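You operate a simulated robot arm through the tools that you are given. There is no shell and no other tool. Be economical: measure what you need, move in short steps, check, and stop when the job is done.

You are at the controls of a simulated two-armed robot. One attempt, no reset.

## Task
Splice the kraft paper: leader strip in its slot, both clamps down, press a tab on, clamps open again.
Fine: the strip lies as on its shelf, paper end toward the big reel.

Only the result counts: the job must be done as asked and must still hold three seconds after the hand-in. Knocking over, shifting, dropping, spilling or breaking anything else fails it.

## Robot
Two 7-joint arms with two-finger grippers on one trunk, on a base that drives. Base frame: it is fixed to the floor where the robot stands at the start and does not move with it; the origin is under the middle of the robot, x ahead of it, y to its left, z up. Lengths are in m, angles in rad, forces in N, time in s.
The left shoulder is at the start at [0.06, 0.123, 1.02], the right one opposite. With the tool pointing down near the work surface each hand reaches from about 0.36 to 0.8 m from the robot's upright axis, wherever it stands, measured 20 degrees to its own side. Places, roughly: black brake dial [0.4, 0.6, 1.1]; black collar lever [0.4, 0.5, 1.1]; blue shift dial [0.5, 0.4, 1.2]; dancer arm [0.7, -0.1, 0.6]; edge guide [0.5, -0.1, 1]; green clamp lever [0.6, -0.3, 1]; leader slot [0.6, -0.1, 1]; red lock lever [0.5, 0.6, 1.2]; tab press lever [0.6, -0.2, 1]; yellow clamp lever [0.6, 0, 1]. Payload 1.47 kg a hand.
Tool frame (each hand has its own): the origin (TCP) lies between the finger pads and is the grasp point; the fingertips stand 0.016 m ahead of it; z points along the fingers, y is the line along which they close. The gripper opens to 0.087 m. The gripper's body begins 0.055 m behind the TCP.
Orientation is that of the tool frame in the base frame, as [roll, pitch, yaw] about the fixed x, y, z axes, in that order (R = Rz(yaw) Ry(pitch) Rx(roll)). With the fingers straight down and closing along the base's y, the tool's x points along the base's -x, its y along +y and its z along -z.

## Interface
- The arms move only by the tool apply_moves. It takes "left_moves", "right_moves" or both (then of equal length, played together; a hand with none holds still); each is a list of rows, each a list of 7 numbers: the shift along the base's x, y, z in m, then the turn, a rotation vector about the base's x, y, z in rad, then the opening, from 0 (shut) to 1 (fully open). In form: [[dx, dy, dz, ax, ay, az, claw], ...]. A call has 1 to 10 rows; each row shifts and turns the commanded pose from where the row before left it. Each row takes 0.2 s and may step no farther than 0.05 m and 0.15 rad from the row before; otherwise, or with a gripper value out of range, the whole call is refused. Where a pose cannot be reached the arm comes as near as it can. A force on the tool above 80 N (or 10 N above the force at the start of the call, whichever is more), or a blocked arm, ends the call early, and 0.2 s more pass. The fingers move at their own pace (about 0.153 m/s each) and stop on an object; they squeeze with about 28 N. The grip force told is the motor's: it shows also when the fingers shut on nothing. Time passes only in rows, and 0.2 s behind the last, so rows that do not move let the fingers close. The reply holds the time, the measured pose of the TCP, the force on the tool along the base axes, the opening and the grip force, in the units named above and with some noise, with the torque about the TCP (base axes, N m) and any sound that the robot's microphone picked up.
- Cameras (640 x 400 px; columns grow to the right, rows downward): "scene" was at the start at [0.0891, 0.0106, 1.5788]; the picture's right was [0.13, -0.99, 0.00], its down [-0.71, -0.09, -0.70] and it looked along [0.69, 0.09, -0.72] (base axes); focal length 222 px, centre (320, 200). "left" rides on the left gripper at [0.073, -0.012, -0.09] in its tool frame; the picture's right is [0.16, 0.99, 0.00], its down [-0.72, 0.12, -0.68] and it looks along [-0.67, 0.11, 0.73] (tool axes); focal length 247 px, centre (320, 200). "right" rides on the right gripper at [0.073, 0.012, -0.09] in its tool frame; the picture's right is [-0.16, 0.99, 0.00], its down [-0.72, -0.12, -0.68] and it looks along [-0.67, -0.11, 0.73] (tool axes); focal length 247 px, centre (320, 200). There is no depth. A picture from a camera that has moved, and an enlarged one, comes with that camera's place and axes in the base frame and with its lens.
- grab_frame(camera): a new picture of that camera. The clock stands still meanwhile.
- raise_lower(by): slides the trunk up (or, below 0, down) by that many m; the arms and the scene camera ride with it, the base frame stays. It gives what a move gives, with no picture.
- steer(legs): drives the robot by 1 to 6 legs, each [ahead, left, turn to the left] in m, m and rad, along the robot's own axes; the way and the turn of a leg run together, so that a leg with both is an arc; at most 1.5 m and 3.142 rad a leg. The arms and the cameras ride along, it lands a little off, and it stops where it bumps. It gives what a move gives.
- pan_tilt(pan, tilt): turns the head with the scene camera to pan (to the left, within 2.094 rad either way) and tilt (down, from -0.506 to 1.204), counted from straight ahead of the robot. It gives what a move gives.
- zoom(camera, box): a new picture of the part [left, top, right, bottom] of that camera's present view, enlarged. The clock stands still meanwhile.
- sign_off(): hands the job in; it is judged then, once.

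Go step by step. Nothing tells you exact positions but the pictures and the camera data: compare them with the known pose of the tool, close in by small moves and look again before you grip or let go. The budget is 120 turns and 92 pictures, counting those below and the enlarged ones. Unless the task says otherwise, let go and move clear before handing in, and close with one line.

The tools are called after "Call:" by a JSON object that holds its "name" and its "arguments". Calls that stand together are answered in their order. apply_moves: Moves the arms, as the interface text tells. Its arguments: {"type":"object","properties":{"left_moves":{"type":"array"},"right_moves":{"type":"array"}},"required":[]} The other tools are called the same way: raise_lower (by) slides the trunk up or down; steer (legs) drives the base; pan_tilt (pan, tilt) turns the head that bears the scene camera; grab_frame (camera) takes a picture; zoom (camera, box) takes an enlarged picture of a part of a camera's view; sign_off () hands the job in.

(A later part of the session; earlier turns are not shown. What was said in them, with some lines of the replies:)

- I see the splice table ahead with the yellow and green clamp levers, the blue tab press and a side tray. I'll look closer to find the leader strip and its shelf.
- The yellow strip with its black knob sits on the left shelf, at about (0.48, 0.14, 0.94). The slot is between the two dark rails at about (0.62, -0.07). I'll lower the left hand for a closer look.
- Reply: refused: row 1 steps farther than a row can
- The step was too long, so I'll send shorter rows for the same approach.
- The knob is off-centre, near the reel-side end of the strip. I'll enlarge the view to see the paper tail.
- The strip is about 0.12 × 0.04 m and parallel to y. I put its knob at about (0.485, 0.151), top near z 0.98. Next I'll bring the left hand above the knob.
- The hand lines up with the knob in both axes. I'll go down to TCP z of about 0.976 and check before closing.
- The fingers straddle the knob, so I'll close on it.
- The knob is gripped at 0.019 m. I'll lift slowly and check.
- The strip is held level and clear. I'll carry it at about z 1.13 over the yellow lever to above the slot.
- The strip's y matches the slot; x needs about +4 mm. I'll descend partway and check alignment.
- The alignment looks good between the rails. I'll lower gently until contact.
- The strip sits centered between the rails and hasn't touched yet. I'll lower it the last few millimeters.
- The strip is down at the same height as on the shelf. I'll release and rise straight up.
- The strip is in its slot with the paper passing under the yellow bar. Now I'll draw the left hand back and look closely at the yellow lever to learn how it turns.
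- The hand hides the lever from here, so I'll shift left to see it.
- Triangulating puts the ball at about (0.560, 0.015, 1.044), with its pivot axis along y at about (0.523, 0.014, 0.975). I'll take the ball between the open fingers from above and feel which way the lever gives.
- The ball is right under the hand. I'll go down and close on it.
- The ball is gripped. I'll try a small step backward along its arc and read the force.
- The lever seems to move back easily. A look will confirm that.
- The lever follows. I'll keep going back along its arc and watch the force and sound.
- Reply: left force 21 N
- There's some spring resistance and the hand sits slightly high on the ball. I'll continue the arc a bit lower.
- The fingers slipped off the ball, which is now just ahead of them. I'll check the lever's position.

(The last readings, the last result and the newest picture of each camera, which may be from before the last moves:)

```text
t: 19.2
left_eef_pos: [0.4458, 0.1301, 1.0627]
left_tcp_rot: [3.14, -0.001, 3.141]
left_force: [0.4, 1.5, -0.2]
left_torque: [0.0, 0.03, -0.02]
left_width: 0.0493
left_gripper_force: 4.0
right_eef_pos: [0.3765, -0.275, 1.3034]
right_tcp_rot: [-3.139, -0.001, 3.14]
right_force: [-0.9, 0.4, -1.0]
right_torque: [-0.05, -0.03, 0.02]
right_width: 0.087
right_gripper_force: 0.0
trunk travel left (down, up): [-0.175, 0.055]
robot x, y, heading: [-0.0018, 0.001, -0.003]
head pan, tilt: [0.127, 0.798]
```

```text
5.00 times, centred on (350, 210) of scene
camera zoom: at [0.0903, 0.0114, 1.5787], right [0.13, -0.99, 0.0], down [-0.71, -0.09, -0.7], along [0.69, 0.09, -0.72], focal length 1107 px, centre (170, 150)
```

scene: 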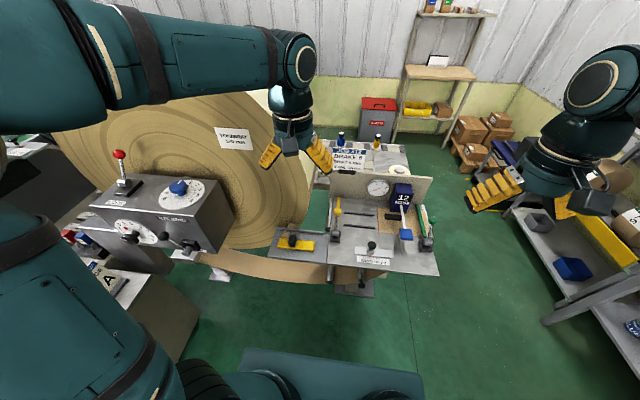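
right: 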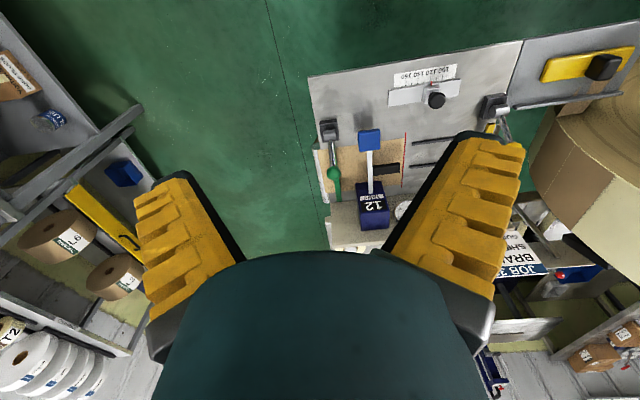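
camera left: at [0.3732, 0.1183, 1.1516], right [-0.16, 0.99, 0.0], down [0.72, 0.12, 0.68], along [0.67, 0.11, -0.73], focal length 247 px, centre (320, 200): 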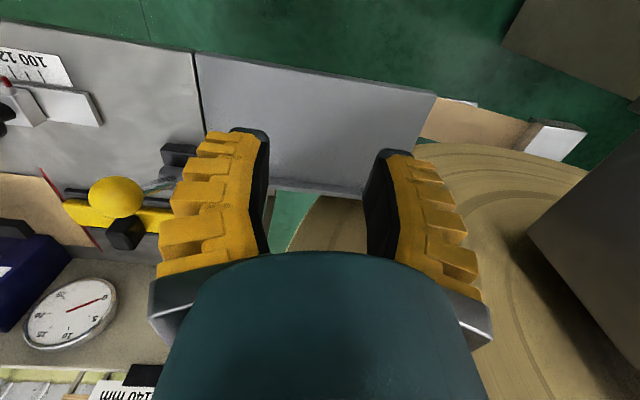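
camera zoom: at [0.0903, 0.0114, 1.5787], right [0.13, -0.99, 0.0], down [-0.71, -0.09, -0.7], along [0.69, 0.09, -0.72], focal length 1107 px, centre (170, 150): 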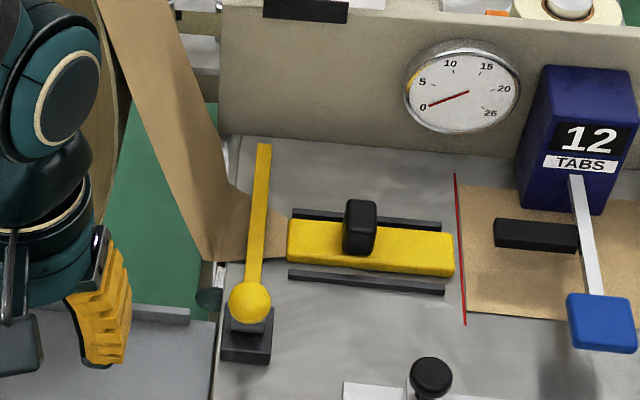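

The lever now leans back at about 118°, mirroring its start, and the bar dropped about 9 mm. I'll push it gently from the front to make sure it's fully home.

Call:
{"name": "apply_moves", "arguments": {"left_moves": [[0, 0, 0.045, 0, 0, 0, 0], [0.026, -0.04, 0, 0, 0, 0, 0], [0.026, -0.04, 0, 0, 0, 0, 0], [0.028, -0.035, 0, 0, 0, 0, 0], [0, 0, -0.03, 0, 0, 0, 0], [0, 0, -0.028, 0, 0, 0, 0], [-0.006, 0, 0, 0, 0, 0, 0], [-0.004, 0, 0, 0, 0, 0, 0], [-0.003, 0, 0, 0, 0, 0, 0]]}}

Call:
{"name": "zoom", "arguments": {"camera": "left", "box": [120, 0, 520, 250]}}

```text
t: 21.2
left_eef_pos: [0.5173, 0.0151, 1.05]
left_tcp_rot: [-3.14, 0.005, -3.139]
left_force: [22.5, -1.6, 5.0]
left_torque: [-0.07, -0.09, 0.11]
left_width: 0.006
left_gripper_force: 28.1
right_eef_pos: [0.3777, -0.274, 1.3038]
right_tcp_rot: [-3.141, -0.001, 3.14]
right_force: [-0.1, -0.6, -0.4]
right_torque: [0.0, 0.02, 0.01]
right_width: 0.0868
right_gripper_force: 0.0
trunk travel left (down, up): [-0.175, 0.055]
robot x, y, heading: [0.0001, -0.0008, 0.003]
head pan, tilt: [0.127, 0.798]
```

```text
1.60 times, centred on (320, 125) of left
camera zoom: at [0.4446, 0.0028, 1.139], right [-0.16, 0.99, 0.0], down [0.72, 0.12, 0.68], along [0.68, 0.11, -0.73], focal length 395 px, centre (320, 320)
```

zoom: 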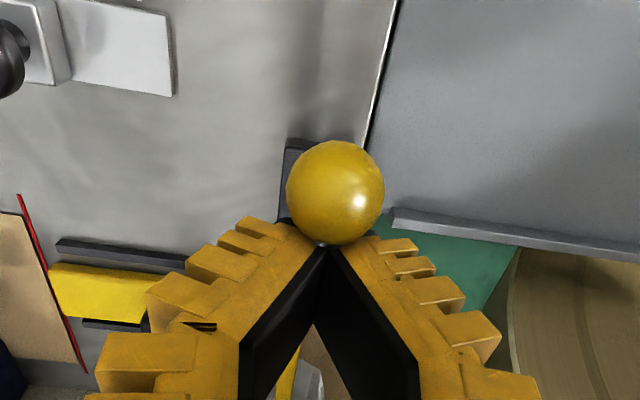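

The force rises against a hard stop, so the yellow clamp is closed. I'll back the left hand away and bring the right hand over to the far side of the green lever.

Call:
{"name": "apply_moves", "arguments": {"left_moves": [[0.01, 0, 0, 0, 0, 0, 0], [0, 0, 0.04, 0, 0, 0, 0], [0, 0, 0.04, 0, 0, 0, 0], [-0.03, 0.035, 0.01, 0, 0, 0, 0], [-0.03, 0.035, 0, 0, 0, 0, 0], [-0.03, 0.035, 0, 0, 0, 0, 0]], "right_moves": [[0.04, 0, -0.025, 0, 0, 0, 0], [0.04, 0, -0.025, 0, 0, 0, 0], [0.04, 0, -0.025, 0, 0, 0, 0], [0.04, 0, -0.025, 0, 0, 0, 0], [0.04, 0, -0.025, 0, 0, 0, 0], [0.03, -0.002, -0.025, 0, 0, 0, 0]]}}

Call:
{"name": "grab_frame", "arguments": {"camera": "right"}}

Call:
{"name": "zoom", "arguments": {"camera": "scene", "box": [310, 150, 450, 270]}}

```text
t: 22.6
left_eef_pos: [0.4337, 0.1226, 1.1392]
left_tcp_rot: [-3.141, 0.0, 3.141]
left_force: [-0.2, 0.9, -0.2]
left_torque: [-0.02, 0.0, 0.02]
left_width: 0.0
left_gripper_force: 28.4
right_eef_pos: [0.6061, -0.2751, 1.1552]
right_tcp_rot: [-3.14, 0.001, 3.14]
right_force: [0.2, 0.8, 0.1]
right_torque: [-0.07, 0.02, -0.02]
right_width: 0.0002
right_gripper_force: 28.5
trunk travel left (down, up): [-0.175, 0.055]
robot x, y, heading: [0.0017, -0.0015, 0.001]
head pan, tilt: [0.127, 0.798]
```

```text
51 pictures are left
camera right: at [0.5333, -0.2627, 1.2456], right [0.16, 0.99, 0.0], down [0.72, -0.12, 0.68], along [0.67, -0.11, -0.73], focal length 247 px, centre (320, 200)
```

right: 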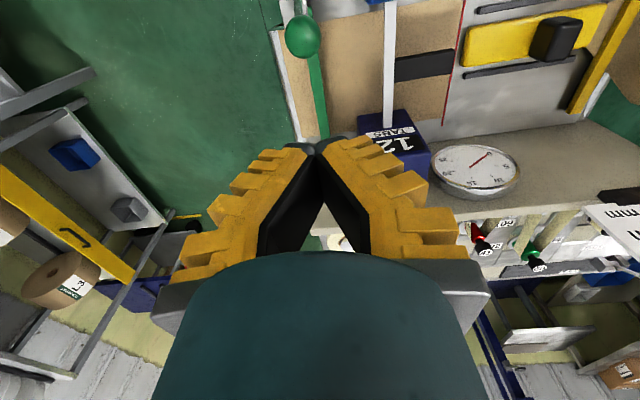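

```text
3.33 times, centred on (380, 210) of scene
camera zoom: at [0.0889, 0.0121, 1.5788], right [0.13, -0.99, 0.0], down [-0.71, -0.09, -0.7], along [0.69, 0.09, -0.72], focal length 738 px, centre (120, 167)
```

zoom: 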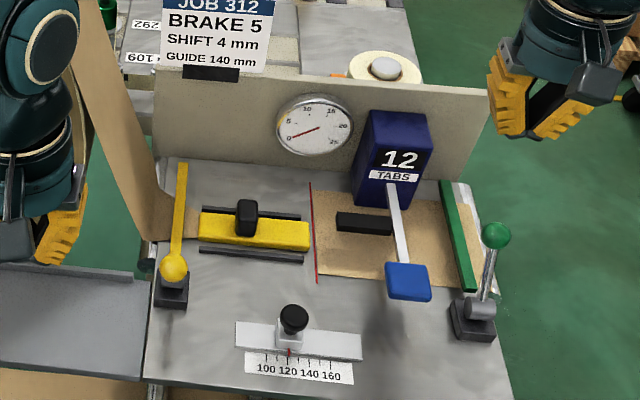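

The green ball is at about (0.562, -0.279, 1.044). I'll descend just past it and push it toward the operator along its arc.

Call:
{"name": "apply_moves", "arguments": {"right_moves": [[0, -0.004, -0.04, 0, 0, 0, 0], [0, 0, -0.04, 0, 0, 0, 0], [0, 0, -0.024, 0, 0, 0, 0], [-0.015, 0, 0, 0, 0, 0, 0]]}}

Call:
{"name": "grab_frame", "arguments": {"camera": "right"}}

```text
t: 23.6
left_eef_pos: [0.4335, 0.1201, 1.1402]
left_tcp_rot: [3.141, -0.001, 3.141]
left_force: [0.4, -0.1, 0.1]
left_torque: [0.0, -0.01, 0.02]
left_width: 0.0
left_gripper_force: 28.1
right_eef_pos: [0.5904, -0.2814, 1.0521]
right_tcp_rot: [-3.141, 0.002, 3.139]
right_force: [3.1, 1.2, 1.8]
right_torque: [-0.01, 0.01, -0.01]
right_width: 0.0
right_gripper_force: 27.6
trunk travel left (down, up): [-0.175, 0.055]
robot x, y, heading: [0.0009, 0.0011, -0.004]
head pan, tilt: [0.127, 0.798]
```

```text
49 pictures are left
camera right: at [0.5175, -0.2686, 1.1418], right [0.16, 0.99, 0.0], down [0.72, -0.12, 0.68], along [0.67, -0.11, -0.73], focal length 247 px, centre (320, 200)
```

right: 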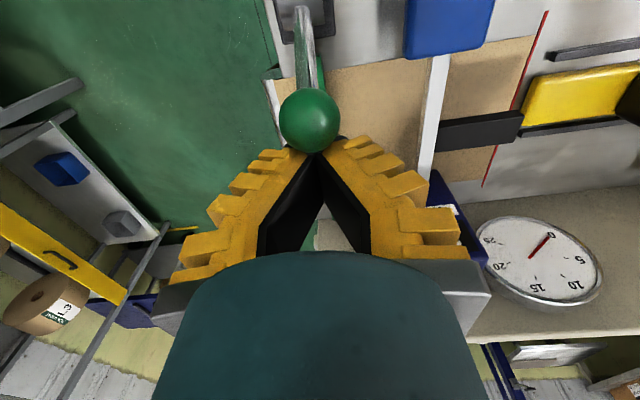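

I have contact. I'll push the lever through to its rear stop.

Call:
{"name": "apply_moves", "arguments": {"right_moves": [[-0.01, -0.003, 0, 0, 0, 0, 0], [-0.012, 0, 0, 0, 0, 0, 0], [-0.012, 0, 0, 0, 0, 0, 0], [-0.012, 0, 0, 0, 0, 0, 0], [-0.012, 0, 0, 0, 0, 0, 0], [-0.01, 0, 0, 0, 0, 0, 0], [-0.006, 0, 0, 0, 0, 0, 0], [-0.003, 0, 0, 0, 0, 0, 0], [0, 0, 0, 0, 0, 0, 0]]}}

Call:
{"name": "grab_frame", "arguments": {"camera": "right"}}

Call:
{"name": "zoom", "arguments": {"camera": "scene", "box": [310, 150, 450, 270]}}

```text
t: 25.6
left_eef_pos: [0.4365, 0.1189, 1.1386]
left_tcp_rot: [-3.14, -0.003, 3.141]
left_force: [-0.2, -0.4, 0.0]
left_torque: [0.02, 0.04, -0.04]
left_width: 0.0
left_gripper_force: 28.3
right_eef_pos: [0.5194, -0.2841, 1.0497]
right_tcp_rot: [3.141, 0.008, 3.141]
right_force: [28.0, 0.1, 6.4]
right_torque: [0.03, -0.12, -0.15]
right_width: 0.0001
right_gripper_force: 28.4
trunk travel left (down, up): [-0.175, 0.055]
robot x, y, heading: [-0.0007, -0.0009, -0.001]
head pan, tilt: [0.127, 0.798]
```

```text
48 pictures are left
camera right: at [0.445, -0.2705, 1.1401], right [0.16, 0.99, 0.0], down [0.72, -0.12, 0.68], along [0.68, -0.11, -0.73], focal length 247 px, centre (320, 200)
```

right: 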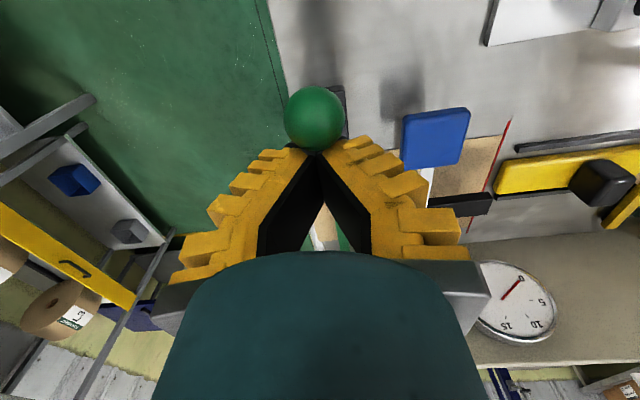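

```text
3.33 times, centred on (380, 210) of scene
camera zoom: at [0.0928, 0.0108, 1.5787], right [0.13, -0.99, 0.0], down [-0.71, -0.09, -0.7], along [0.69, 0.09, -0.72], focal length 738 px, centre (120, 167)
```

zoom: 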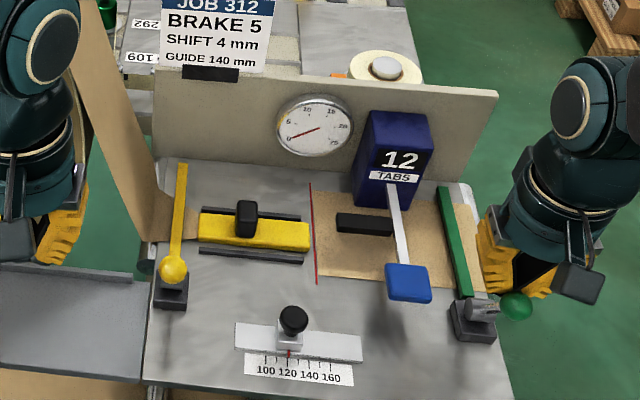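

Both clamps are down. The blue tab press handle triangulates to (0.537, -0.208, 0.994), so I'll lift the right hand and place it above the handle.

Call:
{"name": "apply_moves", "arguments": {"right_moves": [[0.01, 0, 0, 0, 0, 0, 0], [0, 0, 0.04, 0, 0, 0, 0], [0.005, 0.035, 0.02, 0, 0, 0, 0], [0.003, 0.041, 0, 0, 0, 0, 0], [0, 0, 0, 0, 0, 0, 0]]}}

Call:
{"name": "grab_frame", "arguments": {"camera": "right"}}

Call:
{"name": "zoom", "arguments": {"camera": "scene", "box": [310, 150, 450, 270]}}

```text
t: 26.8
left_eef_pos: [0.4327, 0.1203, 1.1401]
left_tcp_rot: [-3.141, 0.002, -3.141]
left_force: [-0.5, 0.9, 0.4]
left_torque: [0.03, 0.01, 0.0]
left_width: 0.0001
left_gripper_force: 28.2
right_eef_pos: [0.5324, -0.2074, 1.1111]
right_tcp_rot: [-3.142, 0.002, 3.138]
right_force: [0.3, 0.2, -0.2]
right_torque: [-0.02, 0.0, 0.03]
right_width: 0.0
right_gripper_force: 28.1
trunk travel left (down, up): [-0.175, 0.055]
robot x, y, heading: [-0.0001, 0.0005, 0.005]
head pan, tilt: [0.127, 0.798]
```

```text
46 pictures are left
camera right: at [0.4596, -0.1942, 1.2012], right [0.16, 0.99, 0.0], down [0.72, -0.12, 0.68], along [0.67, -0.11, -0.73], focal length 247 px, centre (320, 200)
```

right: 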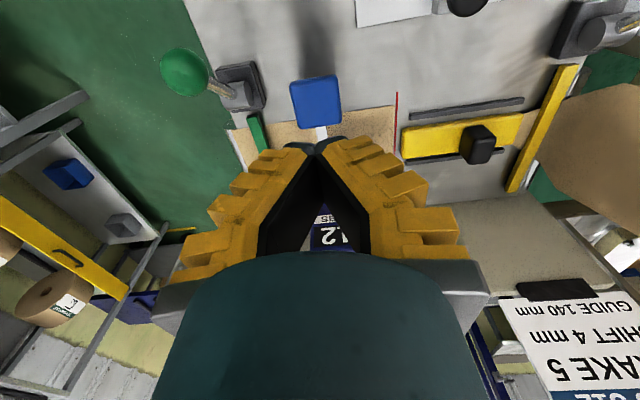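

```text
3.33 times, centred on (380, 210) of scene
camera zoom: at [0.0891, 0.01, 1.5788], right [0.13, -0.99, 0.0], down [-0.71, -0.09, -0.7], along [0.69, 0.09, -0.72], focal length 738 px, centre (120, 167)
```

zoom: 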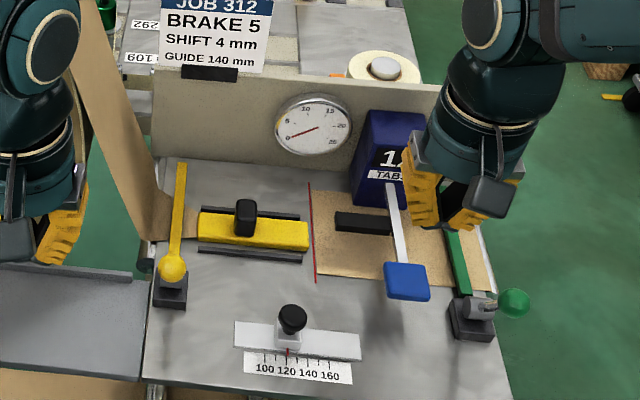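

The hand is over the handle. I'll go down in steps and watch force and sound.

Call:
{"name": "apply_moves", "arguments": {"right_moves": [[0.004, -0.002, -0.04, 0, 0, 0, 0], [0, 0, -0.035, 0, 0, 0, 0], [0, 0, -0.015, 0, 0, 0, 0], [0, 0, -0.008, 0, 0, 0, 0]]}}

Call:
{"name": "grab_frame", "arguments": {"camera": "right"}}

```text
t: 27.8
left_eef_pos: [0.4346, 0.1198, 1.1389]
left_tcp_rot: [3.14, 0.0, -3.141]
left_force: [0.3, 0.1, -0.6]
left_torque: [0.02, 0.0, 0.0]
left_width: 0.0001
left_gripper_force: 28.1
right_eef_pos: [0.5349, -0.2104, 1.0138]
right_tcp_rot: [-3.141, 0.002, 3.14]
right_force: [0.3, -0.6, 0.3]
right_torque: [-0.01, 0.0, 0.02]
right_width: 0.0
right_gripper_force: 28.2
trunk travel left (down, up): [-0.175, 0.055]
robot x, y, heading: [-0.0018, -0.0015, -0.002]
head pan, tilt: [0.127, 0.798]
```

```text
44 pictures are left
camera right: at [0.463, -0.1972, 1.1037], right [0.16, 0.99, 0.0], down [0.72, -0.12, 0.68], along [0.67, -0.11, -0.73], focal length 247 px, centre (320, 200)
```

right: 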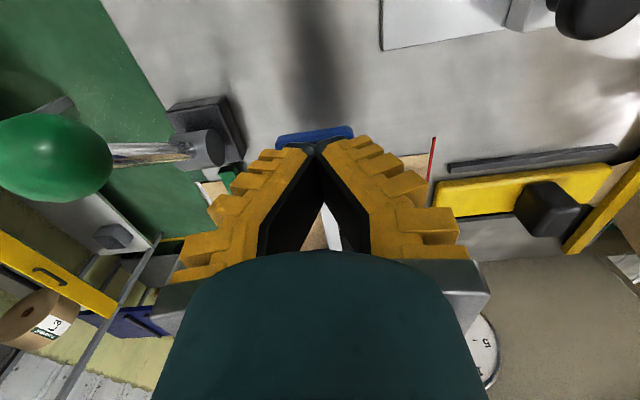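

The fingertips are right at the blue plate. I'll press down in small steps.

Call:
{"name": "apply_moves", "arguments": {"right_moves": [[-0.004, 0, -0.005, 0, 0, 0, 0], [0, 0, -0.005, 0, 0, 0, 0], [0, 0, -0.005, 0, 0, 0, 0], [0, 0, -0.005, 0, 0, 0, 0]]}}

Call:
{"name": "zoom", "arguments": {"camera": "scene", "box": [340, 150, 440, 260]}}

```text
t: 28.8
left_eef_pos: [0.4342, 0.1203, 1.1394]
left_tcp_rot: [3.141, 0.001, -3.141]
left_force: [0.4, -0.2, 0.1]
left_torque: [-0.01, 0.01, 0.03]
left_width: 0.0
left_gripper_force: 28.1
right_eef_pos: [0.5317, -0.2106, 0.9944]
right_tcp_rot: [3.141, 0.001, 3.139]
right_force: [1.0, -0.2, 3.9]
right_torque: [0.04, -0.07, -0.02]
right_width: 0.006
right_gripper_force: 28.4
trunk travel left (down, up): [-0.175, 0.055]
robot x, y, heading: [0.0016, -0.0041, -0.0]
head pan, tilt: [0.127, 0.798]
```

```text
3.64 times, centred on (390, 205) of scene
camera zoom: at [0.0889, 0.0108, 1.5789], right [0.13, -0.99, 0.0], down [-0.71, -0.09, -0.7], along [0.69, 0.09, -0.72], focal length 805 px, centre (66, 182)
```

zoom: 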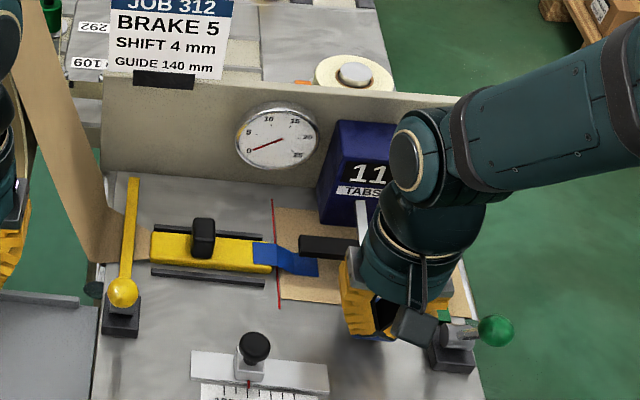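

The counter fell to 11 and a blue tab bridges the joint. I'll finish the stroke to its stop so the tab is firmly pressed.

Call:
{"name": "apply_moves", "arguments": {"right_moves": [[0, 0, -0.005, 0, 0, 0, 0], [0, 0, -0.005, 0, 0, 0, 0], [0, 0, -0.003, 0, 0, 0, 0]]}}

```text
t: 29.6
left_eef_pos: [0.4326, 0.1208, 1.1405]
left_tcp_rot: [3.141, 0.004, -3.141]
left_force: [-0.4, 0.2, 0.2]
left_torque: [-0.03, 0.02, -0.01]
left_width: 0.0
left_gripper_force: 28.1
right_eef_pos: [0.5317, -0.2101, 0.9842]
right_tcp_rot: [3.141, 0.015, 3.139]
right_force: [4.3, -4.9, 52.0]
right_torque: [-0.26, -0.6, -0.07]
right_width: 0.0061
right_gripper_force: 28.3
trunk travel left (down, up): [-0.175, 0.055]
robot x, y, heading: [0.0002, -0.0004, 0.001]
head pan, tilt: [0.127, 0.798]
```

The press reached its stop at about 52 N. I'll release it upward and check the tab.

Call:
{"name": "apply_moves", "arguments": {"right_moves": [[0, 0, 0.01, 0, 0, 0, 0], [0, 0, 0.02, 0, 0, 0, 0], [0, 0, 0.04, 0, 0, 0, 0], [0, -0.01, 0.045, 0, 0, 0, 0], [-0.02, -0.02, 0.03, 0, 0, 0, 0], [-0.03, -0.03, 0.02, 0, 0, 0, 0]]}}

Call:
{"name": "zoom", "arguments": {"camera": "scene", "box": [310, 150, 450, 270]}}

```text
t: 31.0
left_eef_pos: [0.4332, 0.1192, 1.1399]
left_tcp_rot: [-3.141, 0.001, 3.141]
left_force: [-0.9, -0.6, 0.2]
left_torque: [0.01, -0.02, 0.02]
left_width: 0.0001
left_gripper_force: 28.2
right_eef_pos: [0.4776, -0.2712, 1.1474]
right_tcp_rot: [3.142, 0.002, 3.14]
right_force: [0.7, -0.2, 0.3]
right_torque: [0.01, -0.02, 0.0]
right_width: 0.0
right_gripper_force: 28.0
trunk travel left (down, up): [-0.175, 0.055]
robot x, y, heading: [0.0012, 0.0019, 0.003]
head pan, tilt: [0.127, 0.798]
```

```text
3.33 times, centred on (380, 210) of scene
camera zoom: at [0.0874, 0.0097, 1.579], right [0.13, -0.99, 0.0], down [-0.71, -0.09, -0.7], along [0.69, 0.09, -0.71], focal length 738 px, centre (120, 167)
```

zoom: 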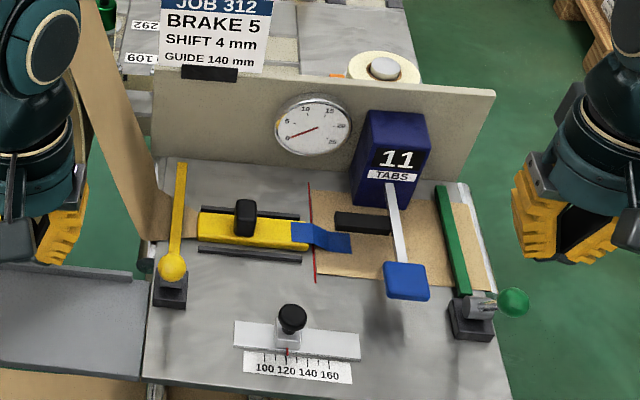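

The tab lies across the joint and the press handle is back up. Next I'll bring both hands to the operator's side of the lever balls to push them back open.

Call:
{"name": "apply_moves", "arguments": {"left_moves": [[0.004, -0.035, 0, 0, 0, 0, 0], [0, -0.035, 0, 0, 0, 0, 0], [0, -0.035, 0, 0, 0, 0, 0], [0, 0, -0.03, 0, 0, 0, 0], [0, 0, -0.03, 0, 0, 0, 0], [0, 0, -0.03, 0, 0, 0, 0]], "right_moves": [[-0.02, -0.004, 0, 0, 0, 0, 0], [-0.017, -0.004, 0, 0, 0, 0, 0], [0, 0, 0, 0, 0, 0, 0], [0, 0, -0.033, 0, 0, 0, 0], [0, 0, -0.033, 0, 0, 0, 0], [0, 0, -0.031, 0, 0, 0, 0]]}}

Call:
{"name": "grab_frame", "arguments": {"camera": "left"}}

Call:
{"name": "grab_frame", "arguments": {"camera": "right"}}

Call:
{"name": "zoom", "arguments": {"camera": "scene", "box": [290, 150, 450, 280]}}

```text
t: 32.4
left_eef_pos: [0.4389, 0.0158, 1.0492]
left_tcp_rot: [3.14, -0.003, -3.141]
left_force: [0.2, 0.5, -0.9]
left_torque: [-0.01, 0.02, 0.02]
left_width: 0.0002
left_gripper_force: 28.1
right_eef_pos: [0.4426, -0.2785, 1.0466]
right_tcp_rot: [-3.141, 0.001, 3.138]
right_force: [-0.1, 0.6, -0.4]
right_torque: [-0.01, 0.03, 0.0]
right_width: 0.0001
right_gripper_force: 28.3
trunk travel left (down, up): [-0.175, 0.055]
robot x, y, heading: [-0.0, -0.0029, -0.001]
head pan, tilt: [0.127, 0.798]
```

```text
41 pictures are left
camera left: at [0.3654, 0.0033, 1.1377], right [-0.16, 0.99, 0.0], down [0.72, 0.12, 0.68], along [0.67, 0.11, -0.73], focal length 247 px, centre (320, 200)
```

left: 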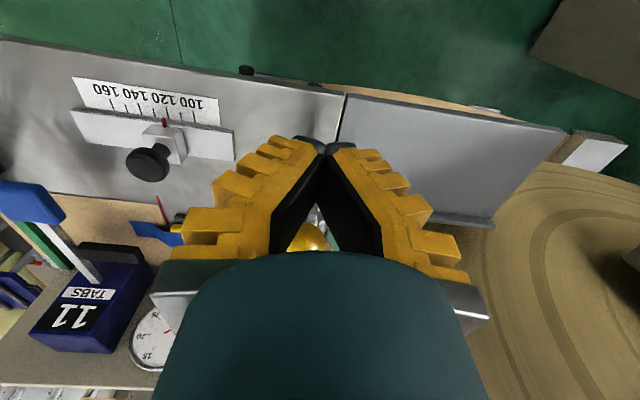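

```text
40 pictures are left
camera right: at [0.3708, -0.2653, 1.1376], right [0.16, 0.99, 0.0], down [0.72, -0.12, 0.68], along [0.67, -0.11, -0.73], focal length 247 px, centre (320, 200)
```

right: 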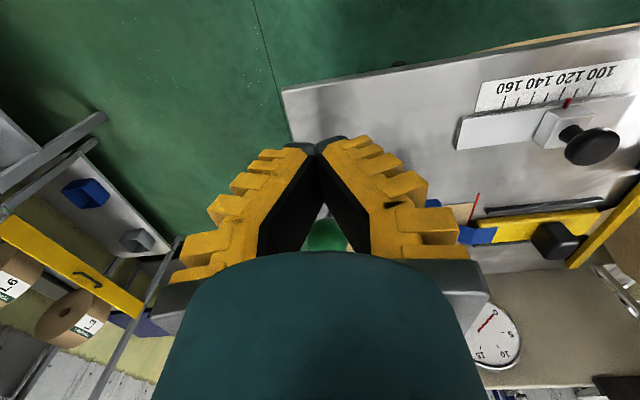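

```text
3.08 times, centred on (370, 215) of scene
camera zoom: at [0.0907, 0.0102, 1.5787], right [0.13, -0.99, 0.0], down [-0.71, -0.09, -0.7], along [0.69, 0.09, -0.72], focal length 682 px, centre (166, 154)
```

zoom: 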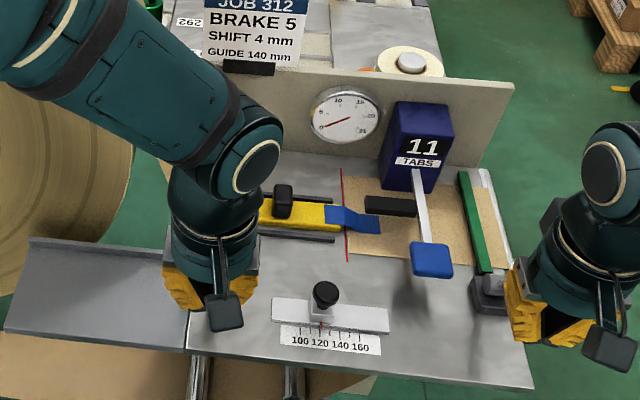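

Both fingers are lined up just behind the balls. I'll push both levers forward to their open stops.

Call:
{"name": "apply_moves", "arguments": {"left_moves": [[0.012, 0, 0, 0, 0, 0, 0], [0.012, 0, 0, 0, 0, 0, 0], [0.012, 0, 0, 0, 0, 0, 0], [0.012, 0, 0, 0, 0, 0, 0], [0.012, 0, 0, 0, 0, 0, 0], [0.012, 0, 0, 0, 0, 0, 0], [0.01, 0, 0, 0, 0, 0, 0], [0.007, 0, 0, 0, 0, 0, 0], [0.004, 0, 0, 0, 0, 0, 0], [0, 0, 0, 0, 0, 0, 0]], "right_moves": [[0.012, 0, 0.001, 0, 0, 0, 0], [0.012, 0, 0.001, 0, 0, 0, 0], [0.012, 0, 0, 0, 0, 0, 0], [0.012, 0, 0, 0, 0, 0, 0], [0.012, 0, 0, 0, 0, 0, 0], [0.012, 0, 0, 0, 0, 0, 0], [0.01, 0, 0, 0, 0, 0, 0], [0.006, 0, 0, 0, 0, 0, 0], [0.003, 0, 0, 0, 0, 0, 0], [0, 0, 0, 0, 0, 0, 0]]}}

Call:
{"name": "zoom", "arguments": {"camera": "scene", "box": [290, 150, 450, 280]}}

```text
t: 34.6
left_eef_pos: [0.5305, 0.0166, 1.0499]
left_tcp_rot: [-3.141, -0.001, 3.141]
left_force: [0.1, 0.2, -1.1]
left_torque: [0.04, 0.01, -0.04]
left_width: 0.0002
left_gripper_force: 28.1
right_eef_pos: [0.5344, -0.2771, 1.0491]
right_tcp_rot: [-3.141, 0.001, 3.137]
right_force: [0.3, 0.1, 0.0]
right_torque: [0.0, 0.02, 0.02]
right_width: 0.0
right_gripper_force: 28.4
trunk travel left (down, up): [-0.175, 0.055]
robot x, y, heading: [0.0002, 0.0004, 0.003]
head pan, tilt: [0.127, 0.798]
```

```text
3.08 times, centred on (370, 215) of scene
camera zoom: at [0.0891, 0.0107, 1.5788], right [0.13, -0.99, 0.0], down [-0.71, -0.09, -0.7], along [0.69, 0.09, -0.72], focal length 682 px, centre (166, 154)
```

zoom: 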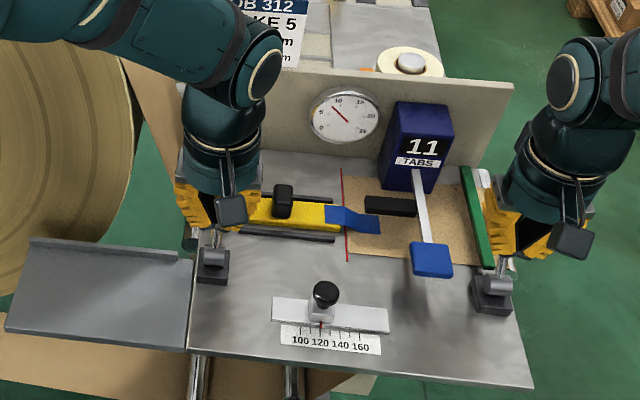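

Both levers flipped forward and the gauge now reads about 8, so the web is live. I'll back off, rise clear and inspect.

Call:
{"name": "apply_moves", "arguments": {"left_moves": [[-0.02, 0, 0.01, 0, 0, 0, 0], [-0.03, 0, 0.03, 0, 0, 0, 0], [-0.02, 0.02, 0.04, 0, 0, 0, 0], [0, 0.04, 0.02, 0, 0, 0, 0], [0, 0.04, 0, 0, 0, 0, 0]], "right_moves": [[-0.02, 0, 0.01, 0, 0, 0, 0], [-0.03, 0, 0.03, 0, 0, 0, 0], [-0.02, 0, 0.04, 0, 0, 0, 0], [-0.02, 0, 0.04, 0, 0, 0, 0], [-0.02, 0, 0.02, 0, 0, 0, 0]]}}

Call:
{"name": "zoom", "arguments": {"camera": "scene", "box": [310, 150, 450, 270]}}

Call:
{"name": "grab_frame", "arguments": {"camera": "scene"}}

Call:
{"name": "grab_frame", "arguments": {"camera": "left"}}

```text
t: 35.8
left_eef_pos: [0.4586, 0.1168, 1.1494]
left_tcp_rot: [-3.141, 0.0, 3.141]
left_force: [0.3, 0.8, 0.8]
left_torque: [-0.03, 0.01, -0.05]
left_width: 0.0
left_gripper_force: 28.1
right_eef_pos: [0.4206, -0.2752, 1.191]
right_tcp_rot: [-3.139, 0.001, 3.14]
right_force: [-0.6, 0.0, -0.6]
right_torque: [-0.01, 0.01, 0.02]
right_width: 0.0
right_gripper_force: 28.2
trunk travel left (down, up): [-0.175, 0.055]
robot x, y, heading: [0.0021, 0.0038, 0.005]
head pan, tilt: [0.127, 0.798]
```

```text
3.33 times, centred on (380, 210) of scene
camera zoom: at [0.0881, 0.0116, 1.5789], right [0.13, -0.99, 0.0], down [-0.71, -0.09, -0.7], along [0.69, 0.09, -0.71], focal length 738 px, centre (120, 167)
```

zoom: 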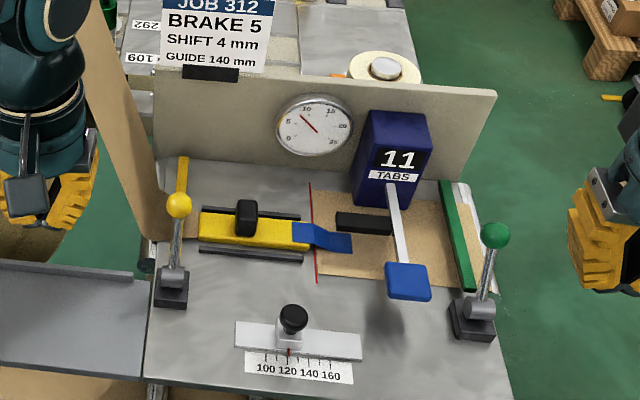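

```text
36 pictures are left
camera scene: at [0.0881, 0.0116, 1.5789], right [0.13, -0.99, 0.0], down [-0.71, -0.09, -0.7], along [0.69, 0.09, -0.71], focal length 222 px, centre (320, 200)
```

scene: 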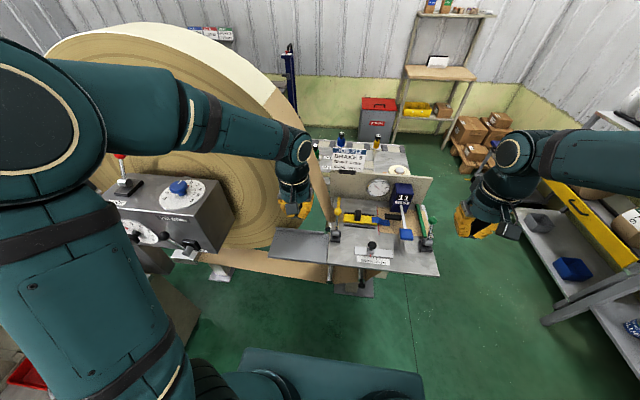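

```text
35 pictures are left
camera left: at [0.3872, 0.1055, 1.239], right [-0.16, 0.99, 0.0], down [0.72, 0.12, 0.68], along [0.67, 0.11, -0.73], focal length 247 px, centre (320, 200)
```

left: 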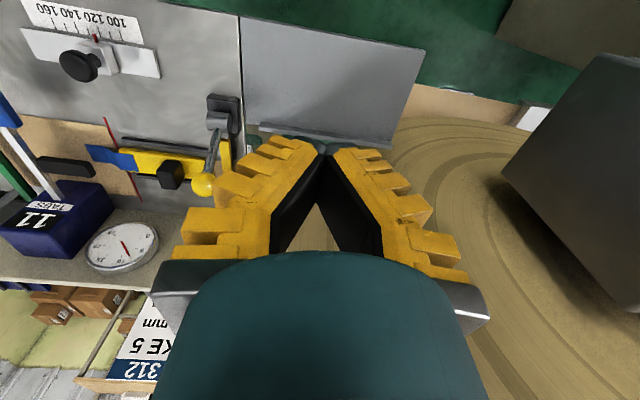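

Everything matches the request: the strip is in its slot with the tab across the joint, and both clamp levers are back at their open positions. Both hands are clear, so I'm handing in.

Call:
{"name": "sign_off", "arguments": {}}

```text
The job is handed in.
```

The kraft paper is spliced: the leader strip is in its slot with the paper end toward the big reel, one tab is pressed on, and both clamps are open again.
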